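You operate a simulated robot arm through the tools that you are given. There is no shell and no other tool.

Carry out the task below with a simulated robot arm. There is one attempt and no reset: what you move stays moved.

Task
Fit the green mat and the riffle rack in the blue sluice.
Fine: mat first, rack on top, then close both latches.

The check looks at the end state, three seconds after you hand in, the way a careful person would. Anything else that was tipped, shoved, dropped, spilled or broken makes it a failure.

Robot
A 7-joint arm with a two-finger parallel gripper, fixed in place. Base frame: the origin is at the foot of the arm, x ahead of it, y to its left, z up; the work surface is at about z = 60. Units: cm, rad, N and s.
Its first joint turns from -2.897 to 2.897 rad. Payload 4.4 kg.
The TCP is the grasp point between the finger pads, 2.3 cm short of the fingertips. In the tool frame z runs along the fingers and y along their closing line. The gripper opens to 9.4 cm. The fingers are 3.8 cm wide and 1 cm thick; the gripper's body (5.4 by 9.6 cm) begins 3.9 cm behind the TCP.
Orientation is told as [roll, pitch, yaw] about the base's x, y, z axes, in that order, counted from this pose: with the fingers straight down and closing along the base's y, the tool's x points along the base's -x, its y along +y and its z along -z.

Tools
- The arm moves only by the tool send_rows. Its argument "steps" is a list that holds one entry, the list of rows, each a list of 7 numbers: the shift along the base's x, y, z in cm, then the turn, a rotation vector about the base's x, y, z in degrees, then the closure, from 0 (fully open) to 1 (shut). In form: [[[tx, ty, tz, ax, ay, az, grip], ...]]. A call has 1 to 20 rows; each row is the pose to reach, as a shift and turn from the pose commanded when the call began. Each row takes 0.2 s and may step no farther than 5 cm and 0.15 rad from the row before; otherwise, or with a gripper value out of range, the whole call is refused. Where a pose cannot be reached the arm comes as near as it can. A force on the tool above 40 N (or 10 N above the force at the start of the call, whichever is more), or a blocked arm, ends the call early, and 0.2 s more pass. Each finger travels about 7.2 cm/s and halts on what it meets, pressing with about 44 N; the grip force reading is that of the motor and also rises with nothing between the fingers. The clock runs only during rows and for 0.2 s after the last one: add rows that repeat a pose to give the fingers time. The reply holds the time, the measured pose of the TCP, the force on the tool along the base axes, the opening and the grip force, in the units named above and with some noise, with the torque about the TCP (base axes, N m) and any sound that the robot's microphone picked up.
- Cameras (640 x 400 px; columns grow to the right, rows downward): "scene" is fixed at [39.89, -49.59, 141.6]; the picture's right is [0.75, -0.66, 0.00], its down [-0.35, -0.40, -0.85] and it looks along [0.56, 0.64, -0.53] (base axes); focal length 355 px, centre (320, 200). "wrist" rides on the gripper at [8.6, 1.6, -7.5] in the tool frame; the picture's right is [-0.18, 0.98, 0.00], its down [-0.58, -0.11, -0.81] and it looks along [-0.79, -0.15, 0.59] (tool axes); focal length 243 px, centre (320, 200). There is no depth. A picture from a camera that has moved, and an enlarged one, comes with that camera's place and axes in the base frame and with its lens. The place of the scene camera against the robot may be out by one fixed shift of up to 1.8 cm in any direction.
- capture(camera): a new picture of that camera. No time passes.
- enlarge(camera, box): a new picture of the part [left, top, right, bottom] of that camera's present view, enlarged. No time passes.
- hand_in(): hands the job in; it is judged then, once.

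Nothing tells you positions but the pictures and the camera data. Unless the task says otherwise, let go and move clear before handing in.

The tools are called after "Request:" as name(argument=value, ...) on one line, values as JSON. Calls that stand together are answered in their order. send_rows: Moves the arm, as the interface text tells. Its arguments: {"type":"object","properties":{"steps":{"type":"array","items":{"type":"array","items":{"type":"array","items":{"type":"number"}}}}},"required":["steps"]} The other tools are called the same way: capture (camera) takes a picture; enlarge (camera, box) takes an enlarged picture of a part of a camera's view; hand_in () hands the job in.

At the start:

```text
clock: 0.0
tcp_pos: [79.34, 17.44, 119.92]
ee_rot: [0.003, 0.002, 0.0]
ft_force: [-0.2, -0.4, -0.3]
torque: [-0.02, -0.01, -0.02]
grip_width: 9.38
grip_force: 0.0
```

scene: 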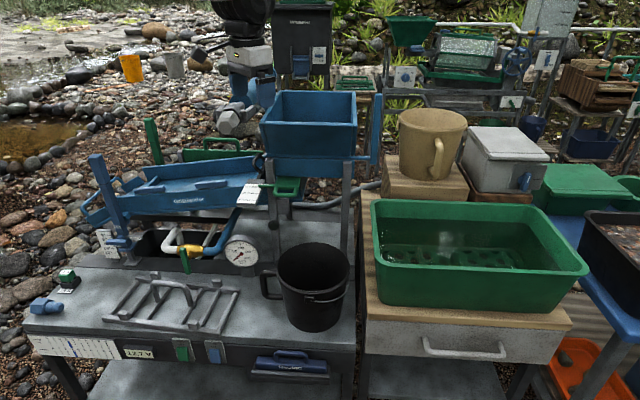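
wrist: 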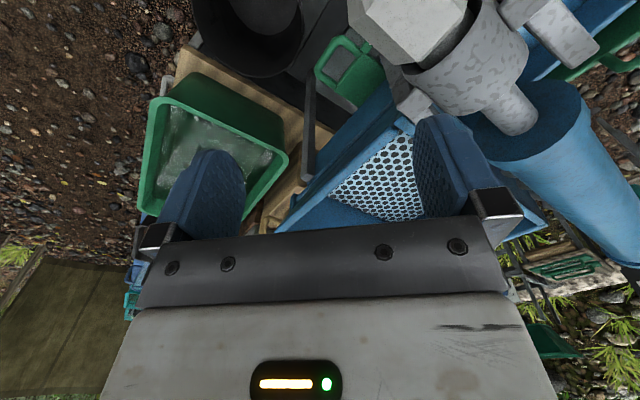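

I see a cluttered bench with a blue sluice, a riffle rack lying on the grey bench and some green things that may be the mat. I'll look closer before I move.

Request:
enlarge(camera="scene", box=[20, 100, 340, 300])

Request:
enlarge(camera="scene", box=[20, 230, 340, 400])

Request:
enlarge(camera="scene", box=[320, 0, 640, 200])

Request:
capture(camera="wrist")

```text
2.00 times, centred on (180, 200) of scene
camera zoom: at [39.89, -49.59, 141.6], right [0.75, -0.66, 0.0], down [-0.35, -0.4, -0.85], along [0.56, 0.64, -0.53], focal length 710 px, centre (600, 200)
```

zoom: 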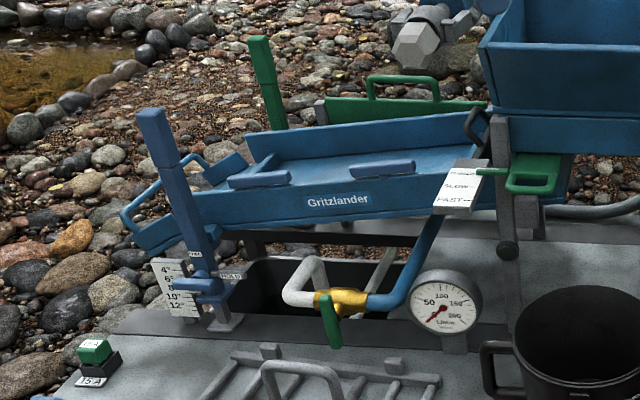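

```text
2.00 times, centred on (180, 315) of scene
camera zoom: at [39.89, -49.59, 141.6], right [0.75, -0.66, 0.0], down [-0.35, -0.4, -0.85], along [0.56, 0.64, -0.53], focal length 710 px, centre (600, -30)
```

zoom: 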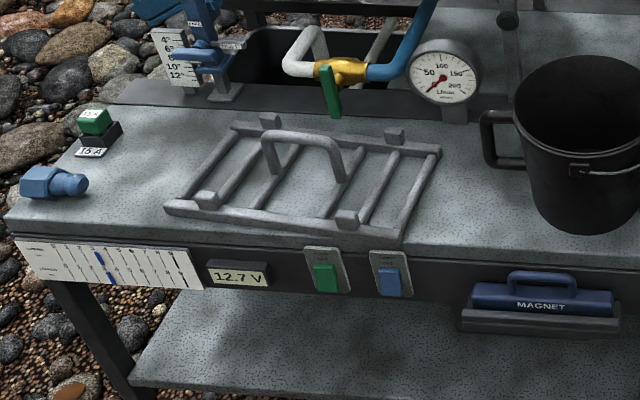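

```text
2.00 times, centred on (480, 100) of scene
camera zoom: at [39.89, -49.59, 141.6], right [0.75, -0.66, 0.0], down [-0.35, -0.4, -0.85], along [0.56, 0.64, -0.53], focal length 710 px, centre (0, 400)
```

zoom: 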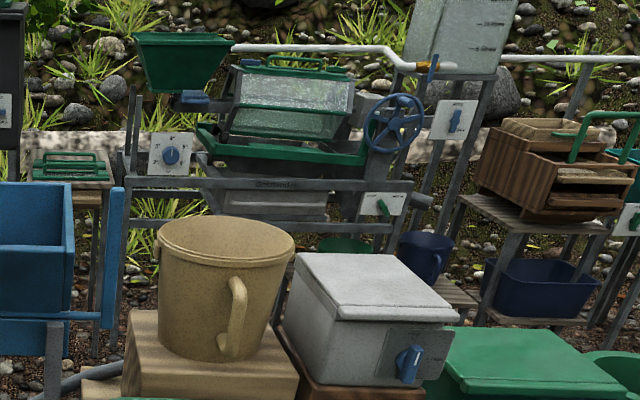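

```text
taken
camera wrist: at [70.88, 19.14, 127.5], right [0.18, 0.98, 0.0], down [0.58, -0.11, 0.81], along [0.79, -0.15, -0.59], focal length 243 px, centre (320, 200)
```

wrist: 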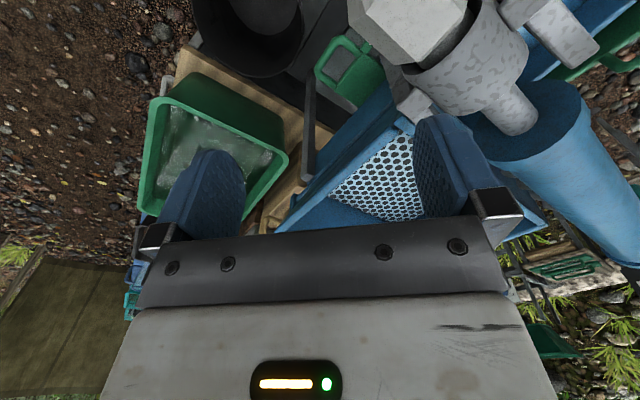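

The sluice ("Gritzlander") slopes across the grey bench and the rack lies on the bench in front. The green mat isn't obvious yet, so I'll zoom in on the green candidates.

Request:
enlarge(camera="scene", box=[80, 100, 240, 200])

Request:
enlarge(camera="scene", box=[180, 100, 340, 200])

Request:
enlarge(camera="scene", box=[180, 0, 340, 100])

Request:
enlarge(camera="scene", box=[320, 40, 440, 115])

Request:
enlarge(camera="scene", box=[80, 180, 240, 280])

Request:
enlarge(camera="scene", box=[360, 190, 600, 340])

Request:
enlarge(camera="wrist", box=[280, 0, 640, 225])

```text
4.00 times, centred on (160, 150) of scene
camera zoom: at [39.89, -49.59, 141.6], right [0.75, -0.66, 0.0], down [-0.35, -0.4, -0.85], along [0.56, 0.64, -0.53], focal length 1420 px, centre (960, 400)
```

zoom: 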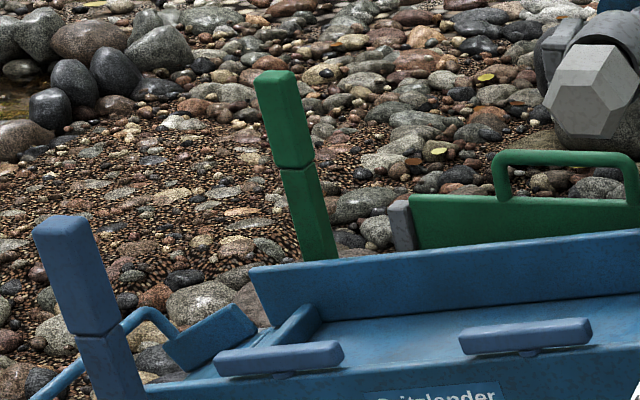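

```text
4.00 times, centred on (260, 150) of scene
camera zoom: at [39.89, -49.59, 141.6], right [0.75, -0.66, 0.0], down [-0.35, -0.4, -0.85], along [0.56, 0.64, -0.53], focal length 1420 px, centre (560, 400)
```

zoom: 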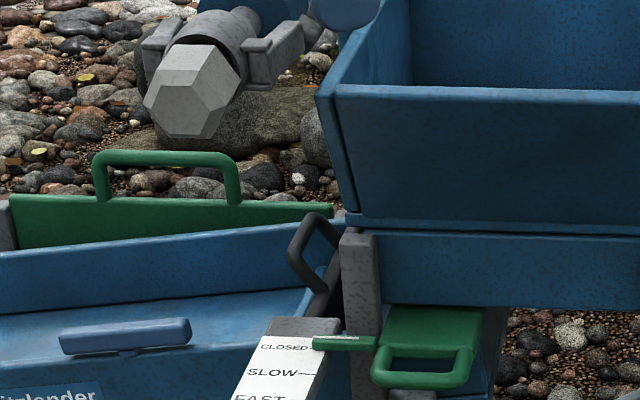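

```text
4.00 times, centred on (260, 50) of scene
camera zoom: at [39.89, -49.59, 141.6], right [0.75, -0.66, 0.0], down [-0.35, -0.4, -0.85], along [0.56, 0.64, -0.53], focal length 1420 px, centre (560, 800)
```

zoom: 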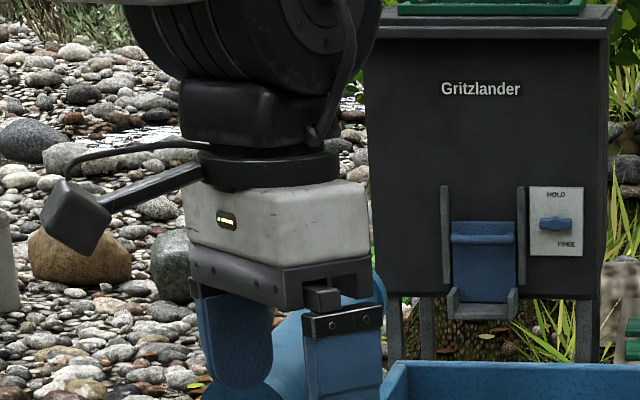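

```text
5.33 times, centred on (380, 78) of scene
camera zoom: at [39.89, -49.59, 141.6], right [0.75, -0.66, 0.0], down [-0.35, -0.4, -0.85], along [0.56, 0.64, -0.53], focal length 1893 px, centre (0, 853)
```

zoom: 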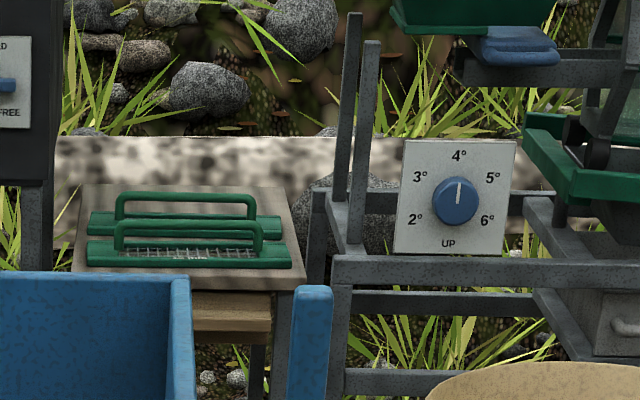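

```text
4.00 times, centred on (160, 230) of scene
camera zoom: at [39.89, -49.59, 141.6], right [0.75, -0.66, 0.0], down [-0.35, -0.4, -0.85], along [0.56, 0.64, -0.53], focal length 1420 px, centre (960, 80)
```

zoom: 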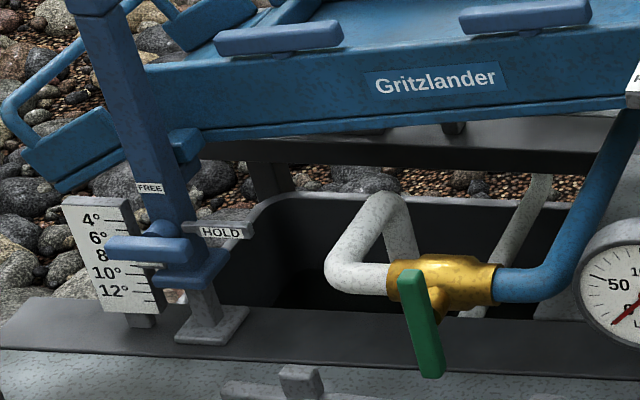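

```text
2.67 times, centred on (480, 265) of scene
camera zoom: at [39.89, -49.59, 141.6], right [0.75, -0.66, 0.0], down [-0.35, -0.4, -0.85], along [0.56, 0.64, -0.53], focal length 946 px, centre (-107, 27)
```

zoom: 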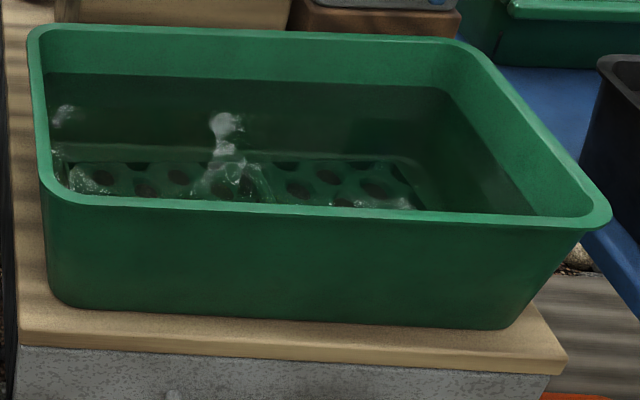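

```text
1.78 times, centred on (460, 112) of wrist
camera zoom: at [70.88, 19.14, 127.5], right [0.18, 0.98, 0.0], down [0.58, -0.11, 0.81], along [0.79, -0.15, -0.59], focal length 431 px, centre (71, 356)
```

zoom: 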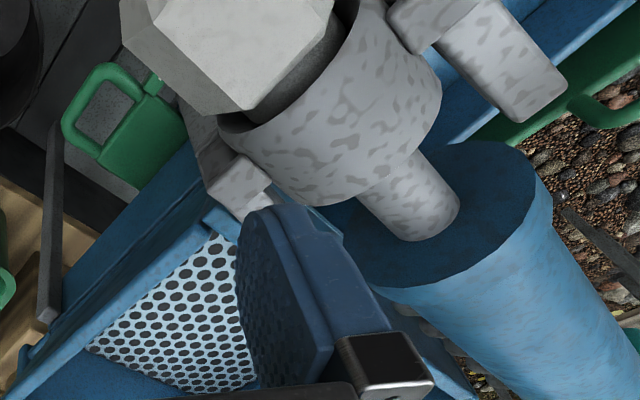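

The perforated green mat seems to be in the water of the green tub, the rack lies on the bench near (56, 33), and the sluice is beyond it near (68, 60, 85). I'll lift the hand and bring it back so the wrist camera can look over the sluice.

Request:
send_rows(steps=[[[0, 0, 5, 0, 0, 0, 0], [0, 0, 10, 0, 0, 0, 0], [-3.7, 2.2, 10, 0, 0, 5.6, 0], [-7.3, 4.5, 10, 0, 0, 11.2, 0], [-11, 6.7, 10, 0, 0, 16.8, 0], [-14.7, 9, 10, 0, 0, 22.4, 0], [-18.3, 11.2, 10, 0, 0, 28, 0], [-22, 13.5, 10, 0, 0, 33.6, 0], [-25.7, 15.7, 10, 0, 0, 39.2, 0], [-29.3, 18, 10, 0, 0, 45, 0], [-29.3, 18, 10, 0, 0, 45, 0]]])

Request:
capture(camera="wrist")

Request:
capture(camera="scene")

```text
clock: 2.4
tcp_pos: [49.89, 35.53, 130.1]
ee_rot: [0.001, -0.001, 0.787]
ft_force: [0.3, 0.0, -0.2]
torque: [-0.01, 0.05, 0.01]
grip_width: 9.4
grip_force: 0.0
```

```text
taken
camera wrist: at [42.91, 30.6, 137.54], right [-0.57, 0.82, 0.0], down [0.49, 0.33, 0.81], along [0.66, 0.46, -0.59], focal length 243 px, centre (320, 200)
```

wrist: 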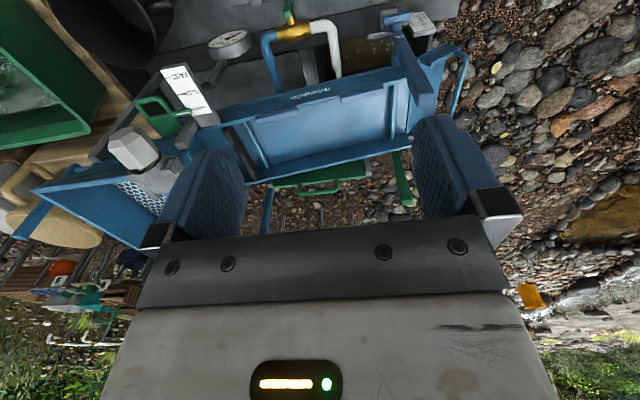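

```text
taken
```

scene: 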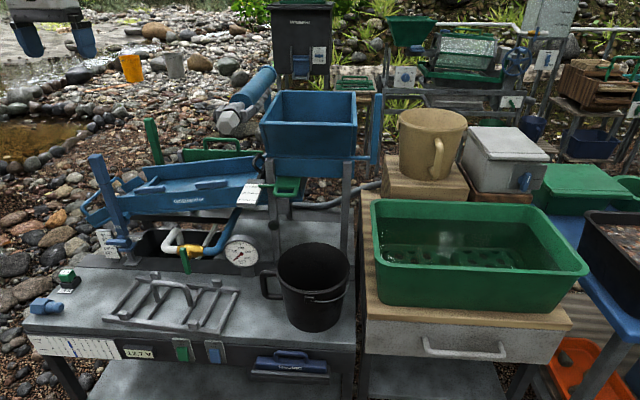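

I can now see into the sluice: it has a floor with crossbars at both ends and turn-bars on the near wall. I'll enlarge this view.

Request:
enlarge(camera="wrist", box=[200, 60, 440, 210])

Request:
enlarge(camera="wrist", box=[120, 0, 480, 225])

Request:
enlarge(camera="wrist", box=[0, 0, 200, 125])

```text
2.67 times, centred on (320, 135) of wrist
camera zoom: at [42.91, 30.6, 137.54], right [-0.57, 0.82, 0.0], down [0.49, 0.33, 0.81], along [0.66, 0.46, -0.59], focal length 647 px, centre (320, 373)
```

zoom: 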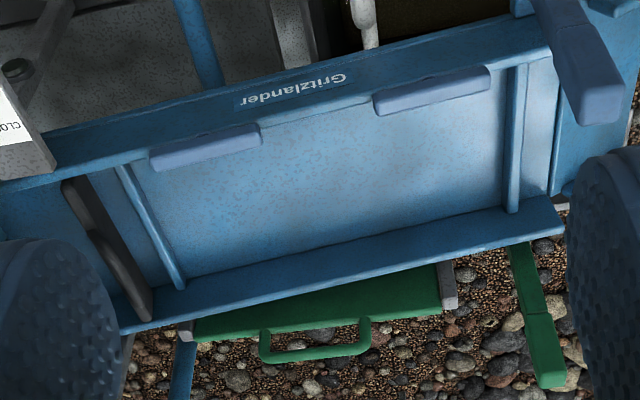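

```text
1.78 times, centred on (300, 112) of wrist
camera zoom: at [42.91, 30.6, 137.54], right [-0.57, 0.82, 0.0], down [0.49, 0.33, 0.81], along [0.66, 0.46, -0.59], focal length 431 px, centre (356, 356)
```

zoom: 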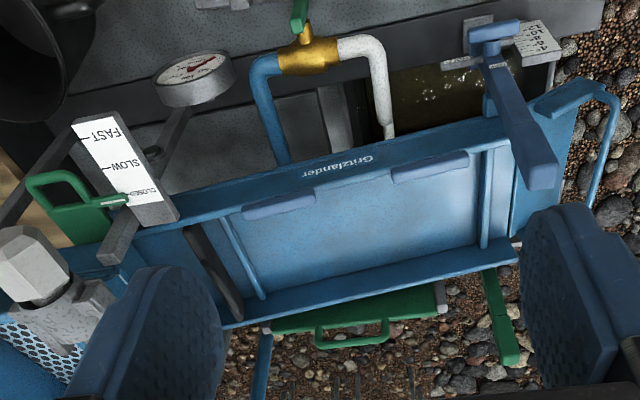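

```text
3.20 times, centred on (100, 62) of wrist
camera zoom: at [42.91, 30.6, 137.54], right [-0.57, 0.82, 0.0], down [0.49, 0.33, 0.81], along [0.66, 0.46, -0.59], focal length 776 px, centre (1024, 640)
```

zoom: 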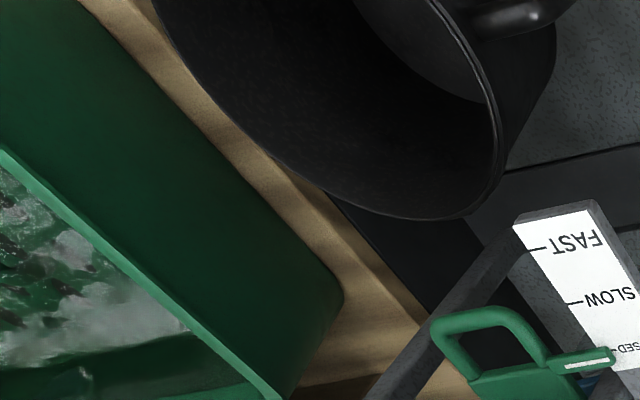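

The sluice centre is near (72, 51, 88). The tub and the green panel behind the sluice both look out of reach, so the mat may be somewhere I haven't seen. I'll look around with the wrist camera, first straight ahead from nearer the base.

Request:
send_rows(steps=[[[-0.7, -3.8, 0, 0, 0, -5.6, 0], [-1.3, -7.6, 0, 0, 0, -11.2, 0], [-2, -11.4, 0, 0, 0, -16.8, 0], [-2.7, -15.2, 0, 0, 0, -22.4, 0], [-3.3, -19, 0, 0, 0, -28, 0], [-4, -22.8, 0, 0, 0, -33.6, 0], [-4.6, -26.6, 0, 0, 0, -39.2, 0], [-5, -30.5, 0, 0, 0, -45, 0]]])

Request:
capture(camera="wrist")

```text
clock: 4.2
tcp_pos: [45.28, 4.97, 130.11]
ee_rot: [0.0, 0.0, -0.001]
ft_force: [0.1, -0.6, -0.9]
torque: [0.02, -0.01, 0.02]
grip_width: 9.4
grip_force: 0.1
```

```text
taken
camera wrist: at [36.57, 6.63, 137.57], right [0.18, 0.98, 0.0], down [0.58, -0.11, 0.81], along [0.79, -0.15, -0.59], focal length 243 px, centre (320, 200)
```

wrist: 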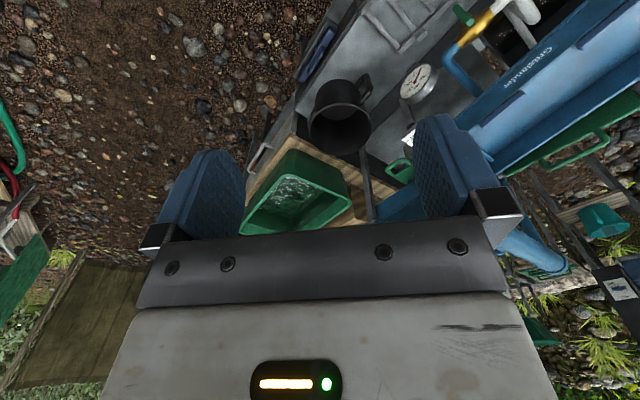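

The tub is confirmed far off at about (115, -19). Something with green and red loops shows to the right of the robot, so I'll turn that way.

Request:
send_rows(steps=[[[-1, -3.8, 0, 0, 0, -7, 0], [-2, -7.6, 0, 0, 0, -14, 0], [-4, -11.4, 0, 0, 0, -21, 0], [-6, -15.2, 0, 0, 0, -28, 0], [-9, -18.5, 0, 0, 0, -35, 0], [-12, -22, 0, 0, 0, -42, 0], [-15, -25, 0, 0, 0, -49, 0], [-18, -28, 0, 0, 0, -56, 0], [-21, -30, 0, 0, 0, -63, 0], [-24, -31, 0, 0, 0, -70, 0]]])

Request:
capture(camera="wrist")

Request:
capture(camera="scene")

```text
clock: 6.3
tcp_pos: [28.46, -20.15, 131.22]
ee_rot: [0.005, -0.017, -0.911]
ft_force: [-0.3, 1.1, -0.3]
torque: [0.0, 0.03, 0.03]
grip_width: 9.4
grip_force: 0.0
stopped in row 10: the arm was blocked; the commanded pose is now the measured one
```

```text
taken
camera wrist: at [24.43, -12.29, 138.53], right [0.89, 0.46, 0.01], down [0.26, -0.52, 0.82], along [0.38, -0.72, -0.58], focal length 243 px, centre (320, 200)
```

wrist: 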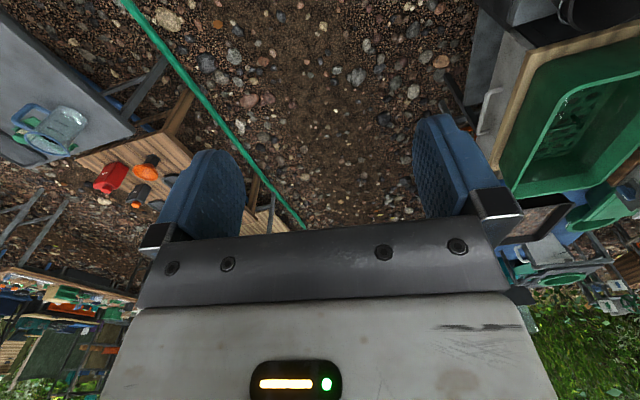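

```text
taken
```

scene: 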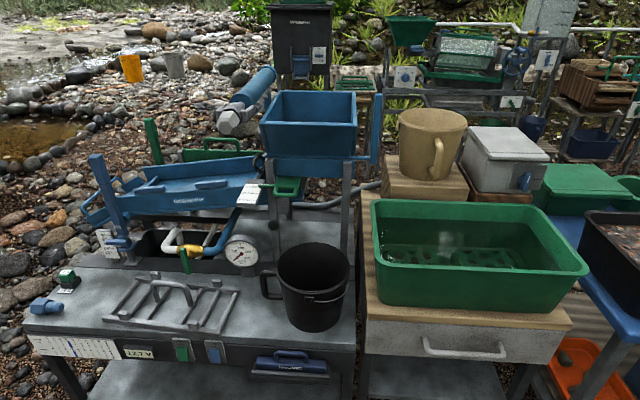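

The arm hit a joint limit when folded close in, and the forces stayed small. I can see another table to the right and behind with some green on it, so I'll enlarge.

Request:
enlarge(camera="wrist", box=[0, 50, 200, 175])

Request:
enlarge(camera="wrist", box=[480, 20, 640, 120])

Request:
enlarge(camera="wrist", box=[480, 100, 640, 200])

Request:
enlarge(camera="wrist", box=[0, 250, 160, 350])

```text
3.20 times, centred on (100, 112) of wrist
camera zoom: at [24.43, -12.29, 138.53], right [0.89, 0.46, 0.01], down [0.26, -0.52, 0.82], along [0.38, -0.72, -0.58], focal length 776 px, centre (1024, 480)
```

zoom: 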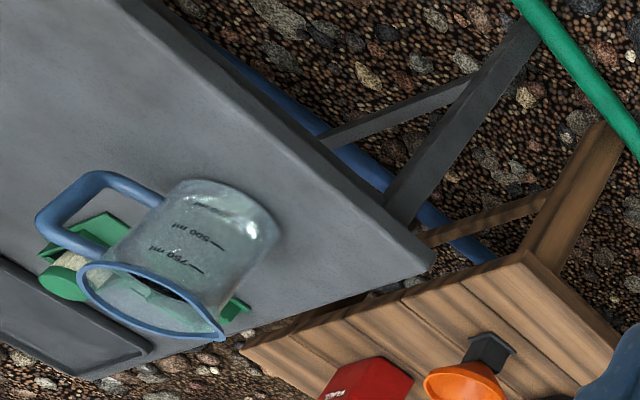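

```text
4.00 times, centred on (560, 70) of wrist
camera zoom: at [24.43, -12.29, 138.53], right [0.89, 0.46, 0.01], down [0.26, -0.52, 0.82], along [0.38, -0.72, -0.58], focal length 970 px, centre (-640, 720)
```

zoom: 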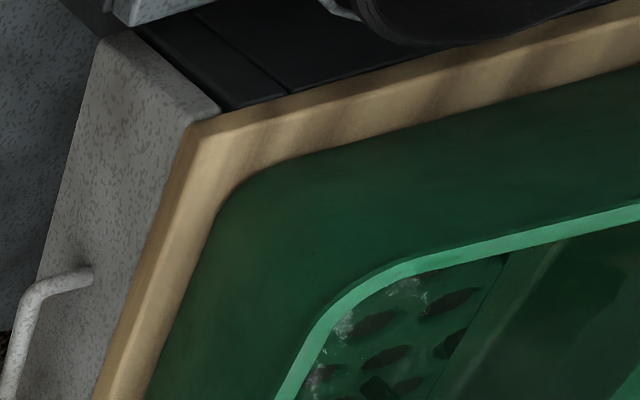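

```text
4.00 times, centred on (560, 150) of wrist
camera zoom: at [24.43, -12.29, 138.53], right [0.89, 0.46, 0.01], down [0.26, -0.52, 0.82], along [0.38, -0.72, -0.58], focal length 970 px, centre (-640, 400)
```

zoom: 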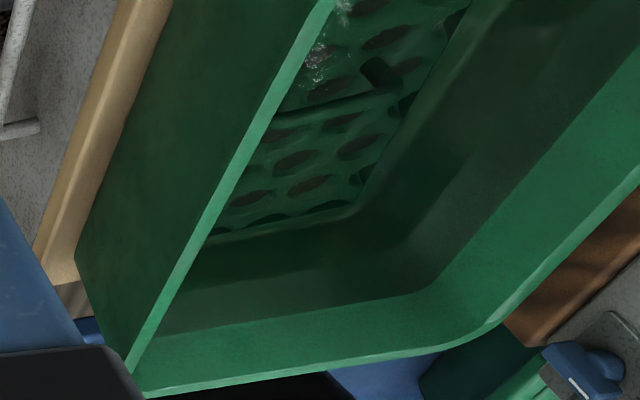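

```text
4.00 times, centred on (80, 300) of wrist
camera zoom: at [24.43, -12.29, 138.53], right [0.89, 0.46, 0.01], down [0.26, -0.52, 0.82], along [0.38, -0.72, -0.58], focal length 970 px, centre (1280, -200)
```

zoom: 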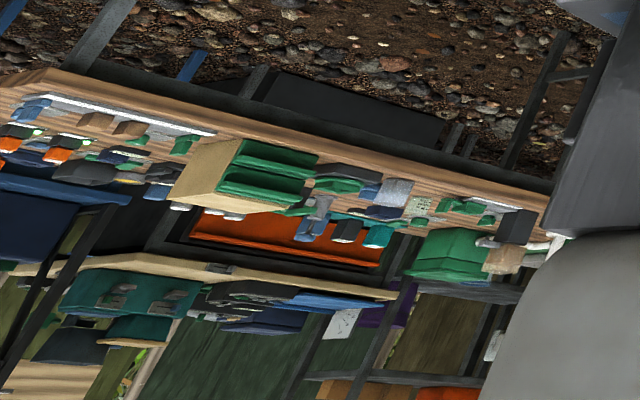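

The tub mat computes to about 115–123 cm from the base, beyond stated reach. I'll keep surveying to the right and behind the robot before I decide.

Request:
send_rows(steps=[[[0, -4, 0, 0, 0, 0, 0], [-0.1, -8, 0, 0, 0, 0, 0], [-0.1, -12, 0, 0, 0, 0, 0], [-0.2, -16, 0, 0, 0, 0, 0], [-4.1, -18.8, 0, 0, 0, -6, 0], [-8.3, -21.1, 0, 0, 0, -12, 0], [-12.8, -23, 0, 0, 0, -18, 0], [-17.4, -24.4, 0, 0, 0, -24, 0], [-22.1, -25.4, 0, 0, 0, -30, 0], [-26.9, -25.8, 0, 0, 0, -36, 0], [-31.7, -25.7, 0, 0, 0, -42, 0], [-36.5, -25.1, 0, 0, 0, -48, 0]]])

Request:
capture(camera="wrist")

```text
clock: 7.0
tcp_pos: [31.47, -22.45, 132.77]
ee_rot: [0.007, -0.063, -0.734]
ft_force: [0.9, 0.5, -0.1]
torque: [0.04, 0.02, -0.01]
grip_width: 9.43
grip_force: 0.0
stopped in row 3: the arm was blocked; the commanded pose is now the measured one
```

```text
taken
camera wrist: at [25.77, -15.22, 139.6], right [0.8, 0.61, 0.02], down [0.32, -0.44, 0.84], along [0.52, -0.66, -0.54], focal length 243 px, centre (320, 200)
```

wrist: 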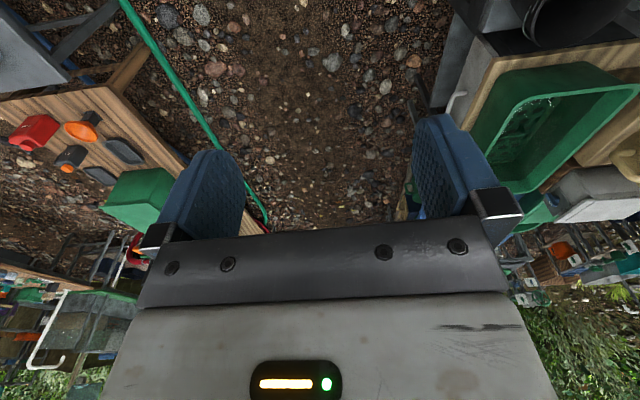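

The arm stopped at a limit again because it is too folded at this height. I'll extend outward, lower a little and level the hand before I turn farther.

Request:
send_rows(steps=[[[3, -2, -2, 0.5, 0.7, 0, 0], [6, -4, -4, 1, 1.5, 0, 0], [9.2, -6.5, -8, 2.1, 2.9, 0, 0], [9.2, -6.5, -10, 2.1, 2.9, 0, 0]]])

```text
refused: row 3 steps farther than a row can; nothing moved
```

The call was refused because one step was too long, so I'm resending with smaller steps.

Request:
send_rows(steps=[[[3, -2, -2, 0.5, 0.7, 0, 0], [6, -4, -4, 1, 1.5, 0, 0], [8, -5.5, -7, 1.5, 2.2, 0, 0], [9.2, -6.5, -10, 2.1, 2.9, 0, 0]]])

```text
clock: 7.9
tcp_pos: [35.87, -23.6, 132.93]
ee_rot: [0.017, -0.193, -0.702]
ft_force: [-2.0, 1.0, -0.8]
torque: [-0.07, -0.13, 0.01]
grip_width: 9.38
grip_force: 0.0
stopped in row 4: the arm was blocked; the commanded pose is now the measured one
```

The arm isn't following that move and the hand is tilting, so I'll back out the way I came and level the hand.

Request:
send_rows(steps=[[[2, 3.5, 0, 2, 3, 0, 0], [4, 7, 0, 4, 6, 0, 0], [6, 10.5, 0, 6.4, 9.1, 0, 0], [8, 14, -1, 6.4, 9.1, 0, 0], [9.2, 18, -2, 6.4, 9.1, 0, 0], [9.2, 22, -3, 6.4, 9.1, 0, 0], [9.2, 22, -3, 6.4, 9.1, 0, 0]]])

Request:
capture(camera="wrist")

Request:
capture(camera="scene")

```text
clock: 9.5
tcp_pos: [45.54, -2.04, 129.09]
ee_rot: [0.001, 0.017, -0.708]
ft_force: [-0.6, 0.0, 0.1]
torque: [-0.02, -0.03, 0.0]
grip_width: 9.4
grip_force: 0.0
```

```text
taken
camera wrist: at [40.18, 4.58, 136.77], right [0.78, 0.63, -0.01], down [0.38, -0.47, 0.79], along [0.5, -0.62, -0.61], focal length 243 px, centre (320, 200)
```

wrist: 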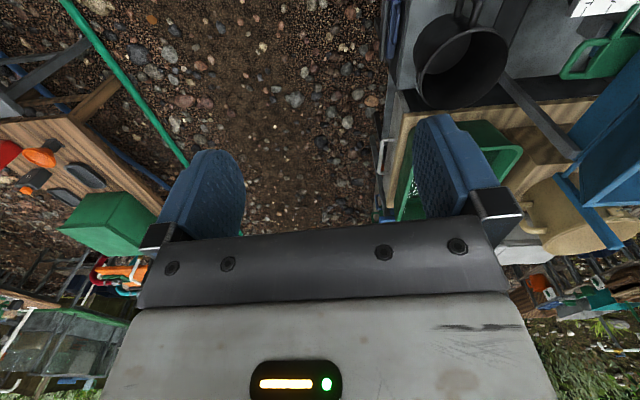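

```text
taken
```

scene: 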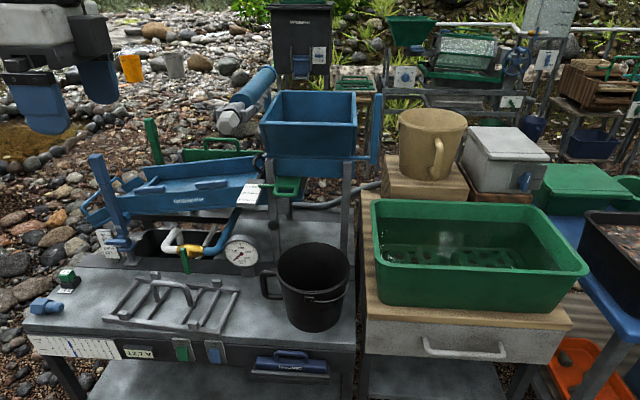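

The perforated mat in the tub looks the right length for the sluice recess, which is about 34 cm. I'll move the camera nearer the tub to measure where it really is.

Request:
send_rows(steps=[[[4, -1, -1.8, 0, 0, 5, 0], [8, -2, -3.6, 0, 0, 10, 0], [12.2, -3, -5.5, 0, 0, 15, 0], [16.3, -4, -7.3, 0, 0, 20, 0], [20.4, -5, -9.2, 0, 0, 25, 0], [24.5, -6, -11, 0, 0, 30, 0], [24.5, -6, -11, 0, 0, 30, 0]]])

Request:
capture(camera="wrist")

```text
clock: 11.1
tcp_pos: [70.01, -8.12, 118.09]
ee_rot: [-0.002, 0.019, -0.184]
ft_force: [0.2, -0.8, -0.4]
torque: [0.01, -0.01, 0.02]
grip_width: 9.4
grip_force: 0.0
```

```text
taken
camera wrist: at [62.04, -4.98, 125.68], right [0.36, 0.93, -0.01], down [0.57, -0.21, 0.8], along [0.74, -0.29, -0.61], focal length 243 px, centre (320, 200)
```

wrist: 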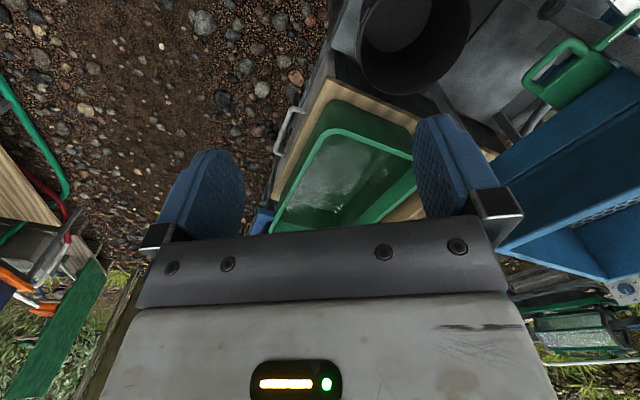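

Request:
enlarge(camera="wrist", box=[240, 80, 440, 240])

Request:
enlarge(camera="scene", box=[360, 200, 480, 275])

Request:
enlarge(camera="scene", box=[460, 200, 580, 275])

```text
2.50 times, centred on (340, 160) of wrist
camera zoom: at [62.04, -4.98, 125.68], right [0.36, 0.93, -0.01], down [0.57, -0.21, 0.8], along [0.74, -0.29, -0.61], focal length 606 px, centre (270, 300)
```

zoom: 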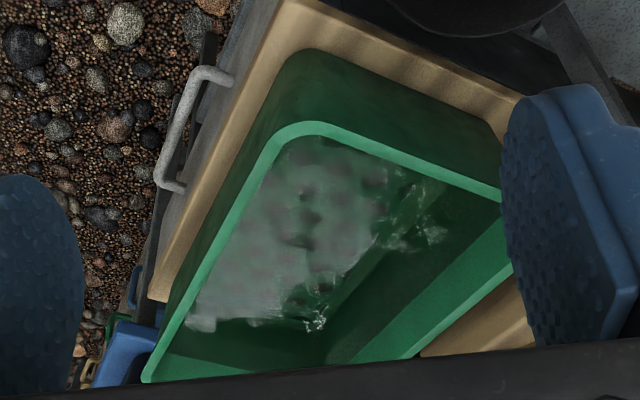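

```text
5.33 times, centred on (420, 238) of scene
camera zoom: at [39.89, -49.59, 141.6], right [0.75, -0.66, 0.0], down [-0.35, -0.4, -0.85], along [0.56, 0.64, -0.53], focal length 1893 px, centre (-213, 0)
```

zoom: 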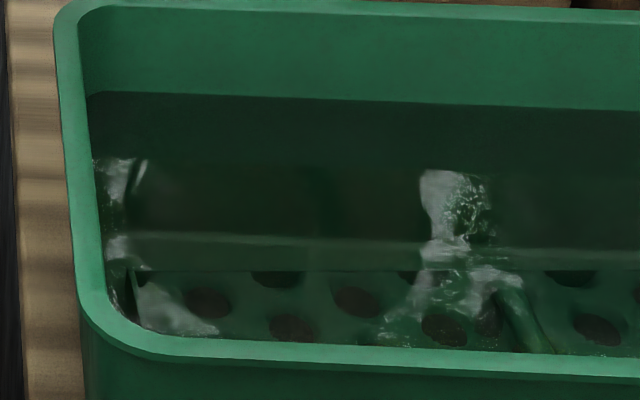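

```text
5.33 times, centred on (520, 238) of scene
camera zoom: at [39.89, -49.59, 141.6], right [0.75, -0.66, 0.0], down [-0.35, -0.4, -0.85], along [0.56, 0.64, -0.53], focal length 1893 px, centre (-747, 0)
```

zoom: 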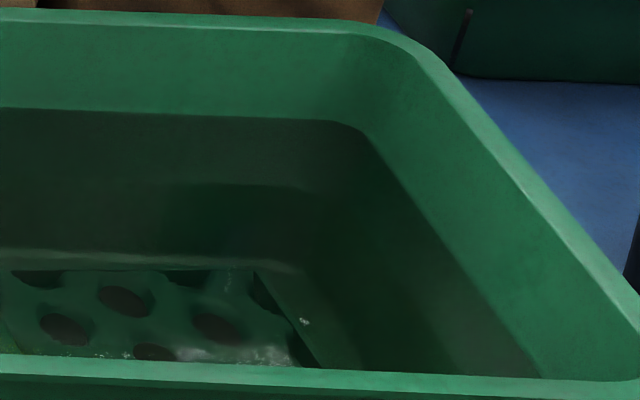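

The tub's near-left rim corner is at about (89, -14, 88), and the mat lies on the tub bottom centred near (111, -21, 77) with a grip bar. I'll test how far the arm really reaches out there, staying well above the rim.

Request:
send_rows(steps=[[[4, -1.2, 0, 0, 0, 0, 0], [8, -2.5, 0, 0, 0, 0, 0], [12, -3.7, 0, 0, 0, 0, 0], [16, -5, 0, 0, 0, 0, 0], [20, -6.2, 0, 0, 0, 0, 0], [24, -7.5, 0, 0, 0, 0, 0], [28, -8.7, 0, 0, 0, 0, 0], [32, -10, 0, 0, 0, 0, 0], [36, -11.2, 0, 0, 0, 0, 0], [36, -11.2, 0, 0, 0, 0, 0]]])

Request:
capture(camera="wrist")

Request:
capture(camera="scene")

```text
clock: 13.3
tcp_pos: [105.96, -19.55, 117.97]
ee_rot: [-0.002, 0.02, -0.182]
ft_force: [-0.7, 0.0, 0.7]
torque: [0.03, 0.02, 0.01]
grip_width: 9.4
grip_force: 0.0
```

```text
taken
camera wrist: at [97.99, -16.36, 125.61], right [0.36, 0.93, -0.01], down [0.57, -0.21, 0.8], along [0.74, -0.29, -0.61], focal length 243 px, centre (320, 200)
```

wrist: 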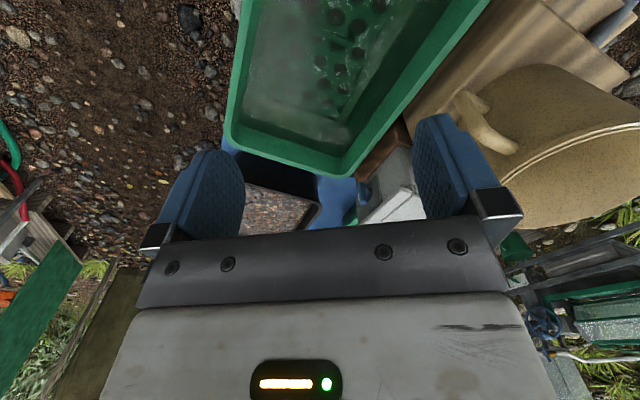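

```text
taken
```

scene: 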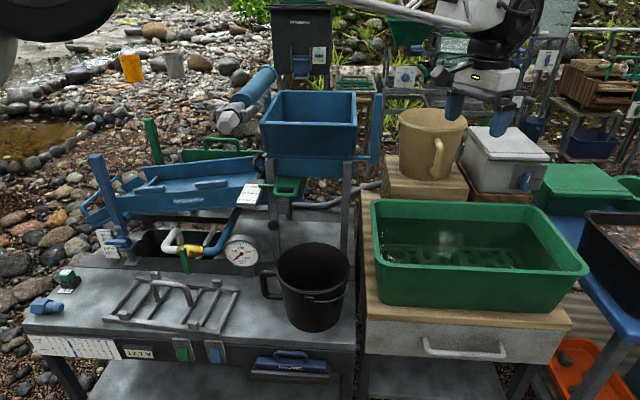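

Good: at this height the arm reaches past 107 cm, so the tub is reachable. I'll look closely at the mat.

Request:
enlarge(camera="wrist", box=[200, 0, 500, 187])

Request:
enlarge(camera="wrist", box=[230, 0, 410, 112])

```text
2.13 times, centred on (350, 94) of wrist
camera zoom: at [97.99, -16.36, 125.61], right [0.36, 0.93, -0.01], down [0.57, -0.21, 0.8], along [0.74, -0.29, -0.61], focal length 518 px, centre (256, 427)
```

zoom: 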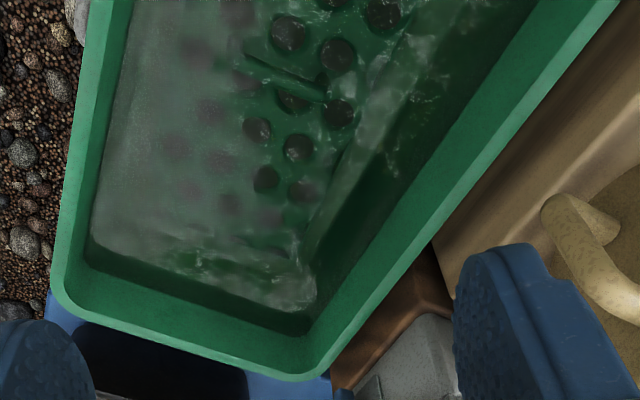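

```text
3.56 times, centred on (320, 56) of wrist
camera zoom: at [97.99, -16.36, 125.61], right [0.36, 0.93, -0.01], down [0.57, -0.21, 0.8], along [0.74, -0.29, -0.61], focal length 863 px, centre (320, 712)
```

zoom: 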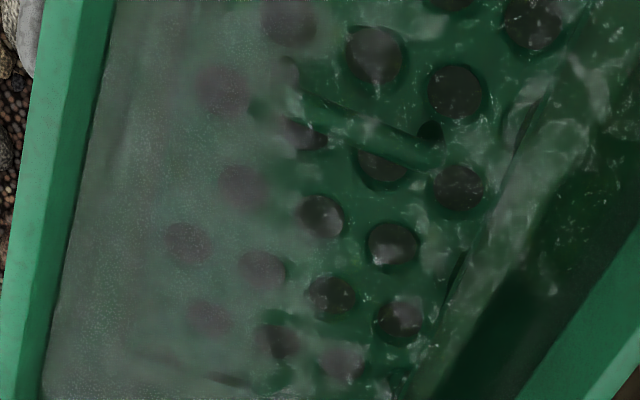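

The mat has a raised grip bar across its middle. I'll swing the camera to the tub's front side for a clear look at the bar and the mat's outline.

Request:
send_rows(steps=[[[-1, -2.3, 0, 0, 0, 7.3, 0], [-2, -4.6, 0, 0, 0, 14.6, 0], [-3, -6.9, 0, 0, 0, 21.9, 0], [-4, -9.2, 0, 0, 0, 29.2, 0], [-5, -11.5, 0, 0, 0, 36.5, 0], [-6, -13.8, 0, 0, 0, 43.8, 0], [-7, -16.1, 0, 0, 0, 51.1, 0], [-8, -18.4, 0, 0, 0, 58.4, 0], [-8, -18.4, 0, 0, 0, 58.4, 0]]])

Request:
capture(camera="wrist")

```text
clock: 15.3
tcp_pos: [98.15, -37.95, 117.97]
ee_rot: [-0.003, 0.019, 0.839]
ft_force: [-0.6, -0.4, -0.5]
torque: [-0.02, -0.03, -0.01]
grip_width: 9.42
grip_force: 0.1
```

```text
taken
camera wrist: at [91.19, -43.11, 125.59], right [-0.61, 0.79, -0.01], down [0.48, 0.37, 0.8], along [0.63, 0.48, -0.61], focal length 243 px, centre (320, 200)
```

wrist: 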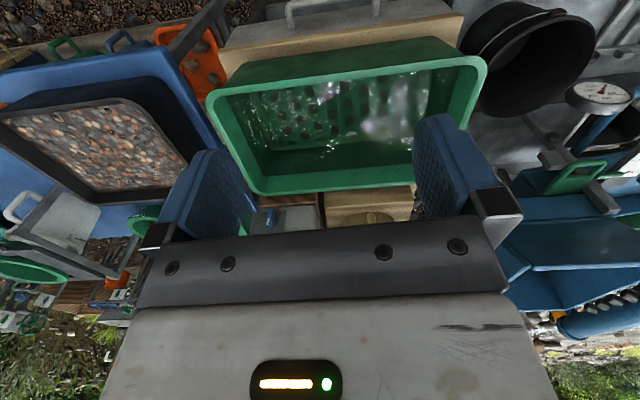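

The whole tub is now in view, so I'll enlarge it.

Request:
enlarge(camera="wrist", box=[220, 50, 420, 175])

Request:
enlarge(camera="wrist", box=[200, 30, 500, 217])

```text
3.20 times, centred on (320, 112) of wrist
camera zoom: at [91.19, -43.11, 125.59], right [-0.61, 0.79, -0.01], down [0.48, 0.37, 0.8], along [0.63, 0.48, -0.61], focal length 776 px, centre (320, 480)
```

zoom: 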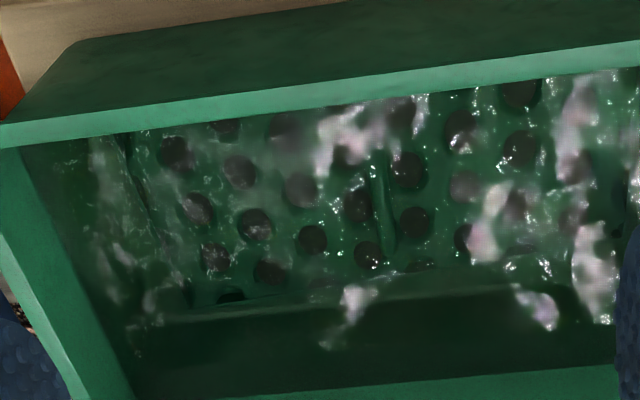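

```text
2.13 times, centred on (350, 124) of wrist
camera zoom: at [91.19, -43.11, 125.59], right [-0.61, 0.79, -0.01], down [0.48, 0.37, 0.8], along [0.63, 0.48, -0.61], focal length 518 px, centre (256, 363)
```

zoom: 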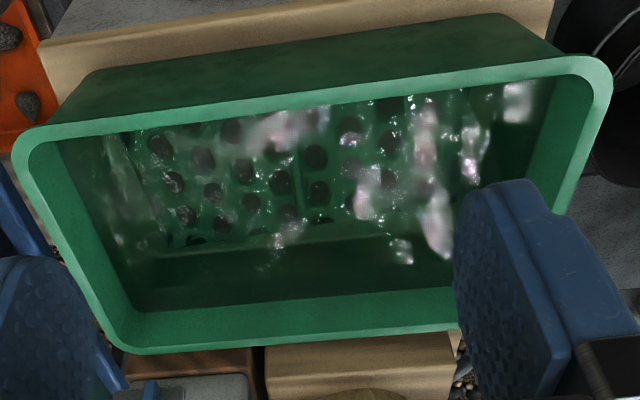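

The grip bar runs across the mat at about (112, -21.4, 80). I'll move above it with the fingers set to close across it and see how low the arm can go there.

Request:
send_rows(steps=[[[2.9, 3.4, 0, 0.9, -0.6, 0, 0], [5.8, 6.8, 0, 0.9, -0.6, 0, 0], [8.8, 10.3, 0, 0.9, -0.6, 0, 0], [11.7, 13.7, 0, 0.9, -0.6, 0, 0], [14.65, 17.15, 0, 0.9, -0.6, 0, 0], [14.65, 17.15, -4, 0.9, -0.6, 0, 0], [14.65, 17.15, -8, 0.9, -0.6, 0, 0], [14.65, 17.15, -12, 0.9, -0.6, 0, 0], [14.65, 17.15, -16, 0.9, -0.6, 0, 0], [14.65, 17.15, -18, 0.9, -0.6, 0, 0], [14.65, 17.15, -18, 0.9, -0.6, 0, 0]]])

Request:
capture(camera="wrist")

Request:
capture(camera="scene")

```text
clock: 17.7
tcp_pos: [112.66, -20.76, 100.11]
ee_rot: [0.002, 0.001, 0.835]
ft_force: [0.3, -0.1, -0.8]
torque: [0.01, -0.04, 0.02]
grip_width: 9.38
grip_force: 0.0
```

```text
taken
camera wrist: at [105.71, -26.07, 107.45], right [-0.61, 0.8, 0.0], down [0.47, 0.36, 0.81], along [0.64, 0.49, -0.59], focal length 243 px, centre (320, 200)
```

wrist: 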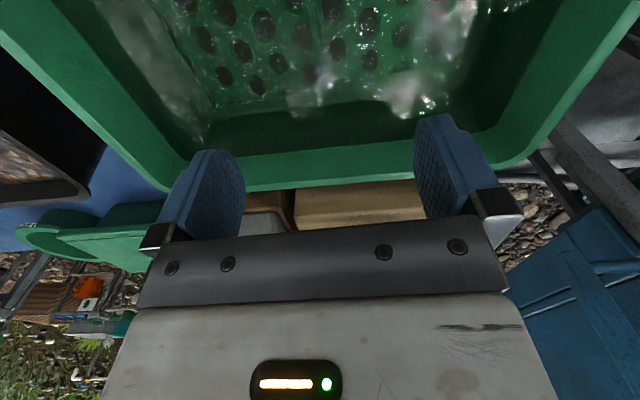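

```text
taken
```

scene: 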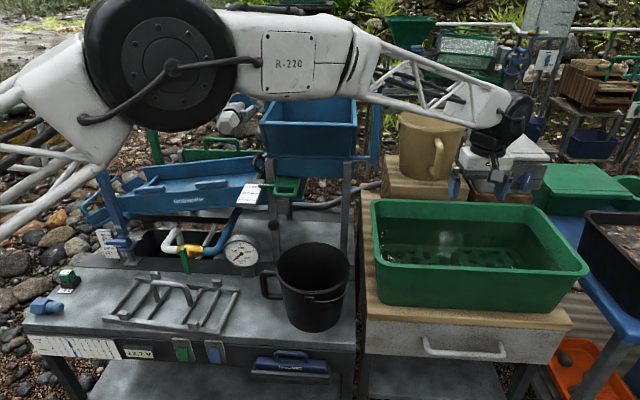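

The arm reaches the pose level. I'll enlarge the scene view of the gripper to calibrate the scene camera against the known TCP.

Request:
enlarge(camera="scene", box=[420, 130, 580, 230])

Request:
enlarge(camera="wrist", box=[160, 0, 480, 200])

```text
4.00 times, centred on (500, 180) of scene
camera zoom: at [39.89, -49.59, 141.6], right [0.75, -0.66, 0.0], down [-0.35, -0.4, -0.85], along [0.56, 0.64, -0.53], focal length 1420 px, centre (-400, 280)
```

zoom: 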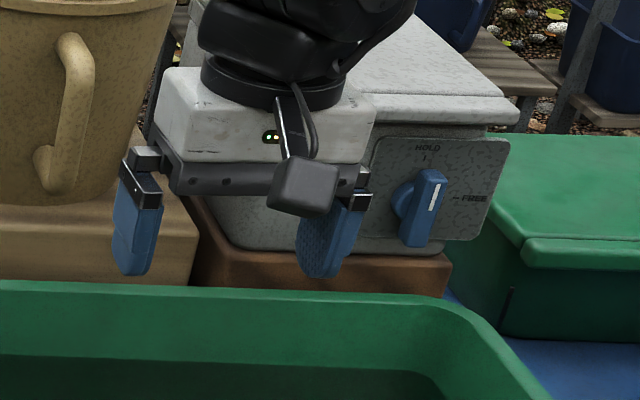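

```text
2.00 times, centred on (320, 100) of wrist
camera zoom: at [105.71, -26.07, 107.45], right [-0.61, 0.8, 0.0], down [0.47, 0.36, 0.81], along [0.64, 0.49, -0.59], focal length 485 px, centre (320, 400)
```

zoom: 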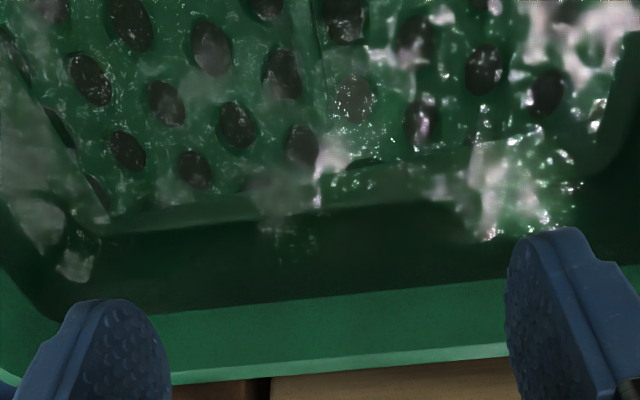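

I'll zoom into the top of the wrist view to see exactly where the bar lies relative to the gripper.

Request:
enlarge(camera="wrist", box=[260, 0, 380, 75])

Request:
enlarge(camera="scene", box=[420, 225, 500, 275])

```text
5.33 times, centred on (320, 38) of wrist
camera zoom: at [105.71, -26.07, 107.45], right [-0.61, 0.8, 0.0], down [0.47, 0.36, 0.81], along [0.64, 0.49, -0.59], focal length 1294 px, centre (320, 1067)
```

zoom: 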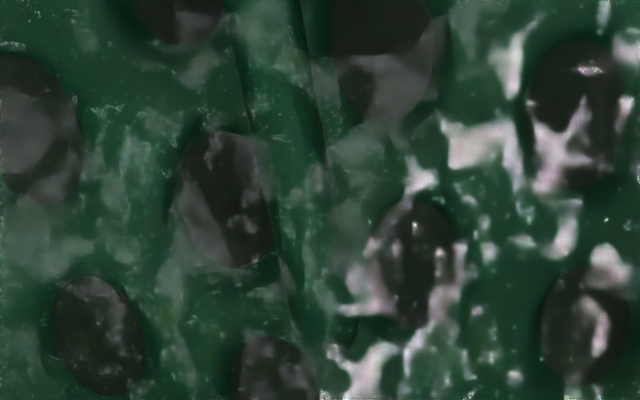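

```text
8.00 times, centred on (460, 250) of scene
camera zoom: at [39.89, -49.59, 141.6], right [0.75, -0.66, 0.0], down [-0.35, -0.4, -0.85], along [0.56, 0.64, -0.53], focal length 2839 px, centre (-800, -200)
```

zoom: 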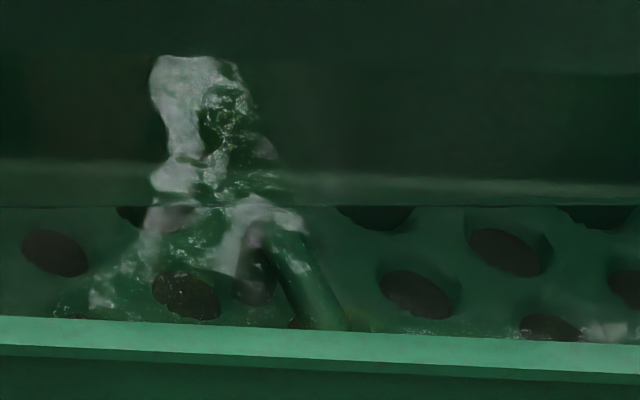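

The bar runs from about (110, -24.7) to (115.5, -18.2), with its top near z 79. I'll lower over its far half so the wrist camera clears the tub's front rim, pausing part way.

Request:
send_rows(steps=[[[0.9, 0.4, 0, 0, 0, 0, 0], [0.9, 0.4, -4, 0, 0, 0, 0], [0.9, 0.4, -8, 0, 0, 0, 0], [0.9, 0.4, -11, 0, 0, 0, 0], [0.9, 0.4, -13, 0, 0, 0, 0], [0.9, 0.4, -15, 0, 0, 0, 0], [0.9, 0.4, -15, 0, 0, 0, 0]]])

Request:
capture(camera="scene")

Request:
enlarge(camera="scene", box=[400, 160, 580, 280])

Request:
capture(camera="wrist")

```text
clock: 19.3
tcp_pos: [113.55, -20.37, 85.21]
ee_rot: [0.0, 0.0, 0.835]
ft_force: [0.3, 0.0, 0.2]
torque: [0.01, -0.01, 0.0]
grip_width: 9.39
grip_force: 0.0
```

```text
taken
```

scene: 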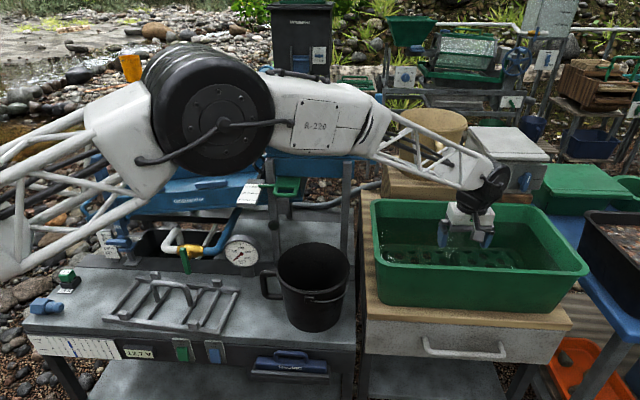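

```text
3.33 times, centred on (490, 220) of scene
camera zoom: at [39.89, -49.59, 141.6], right [0.75, -0.66, 0.0], down [-0.35, -0.4, -0.85], along [0.56, 0.64, -0.53], focal length 1183 px, centre (-247, 133)
```

zoom: 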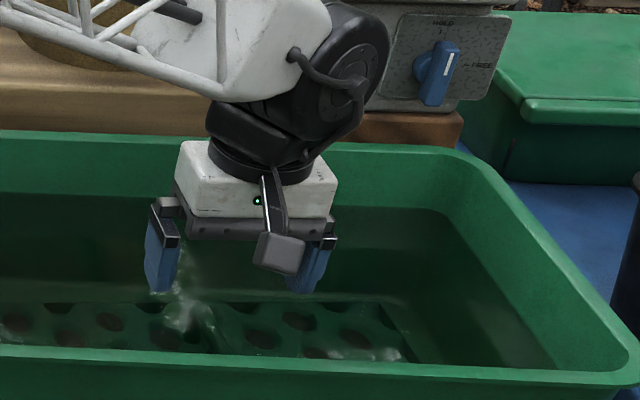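

```text
taken
camera wrist: at [106.63, -25.59, 92.5], right [-0.61, 0.8, 0.0], down [0.47, 0.36, 0.81], along [0.64, 0.49, -0.59], focal length 243 px, centre (320, 200)
```

wrist: 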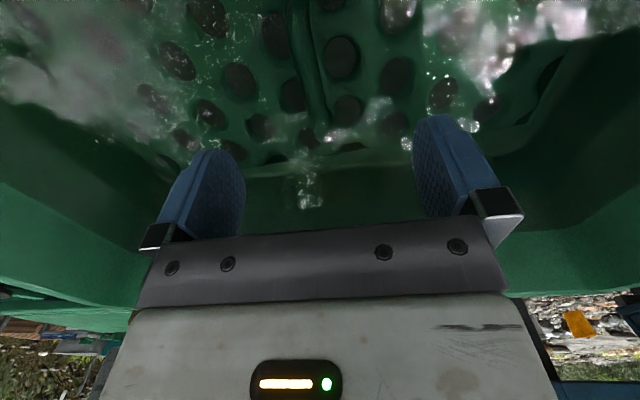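

The bar lies between the open fingers. I'll zoom in to check the alignment.

Request:
enlarge(camera="wrist", box=[220, 0, 420, 125])

```text
3.20 times, centred on (320, 62) of wrist
camera zoom: at [106.63, -25.59, 92.5], right [-0.61, 0.8, 0.0], down [0.47, 0.36, 0.81], along [0.64, 0.49, -0.59], focal length 776 px, centre (320, 640)
```

zoom: 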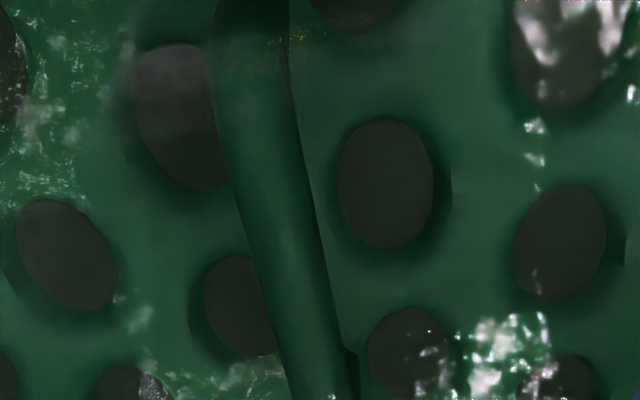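

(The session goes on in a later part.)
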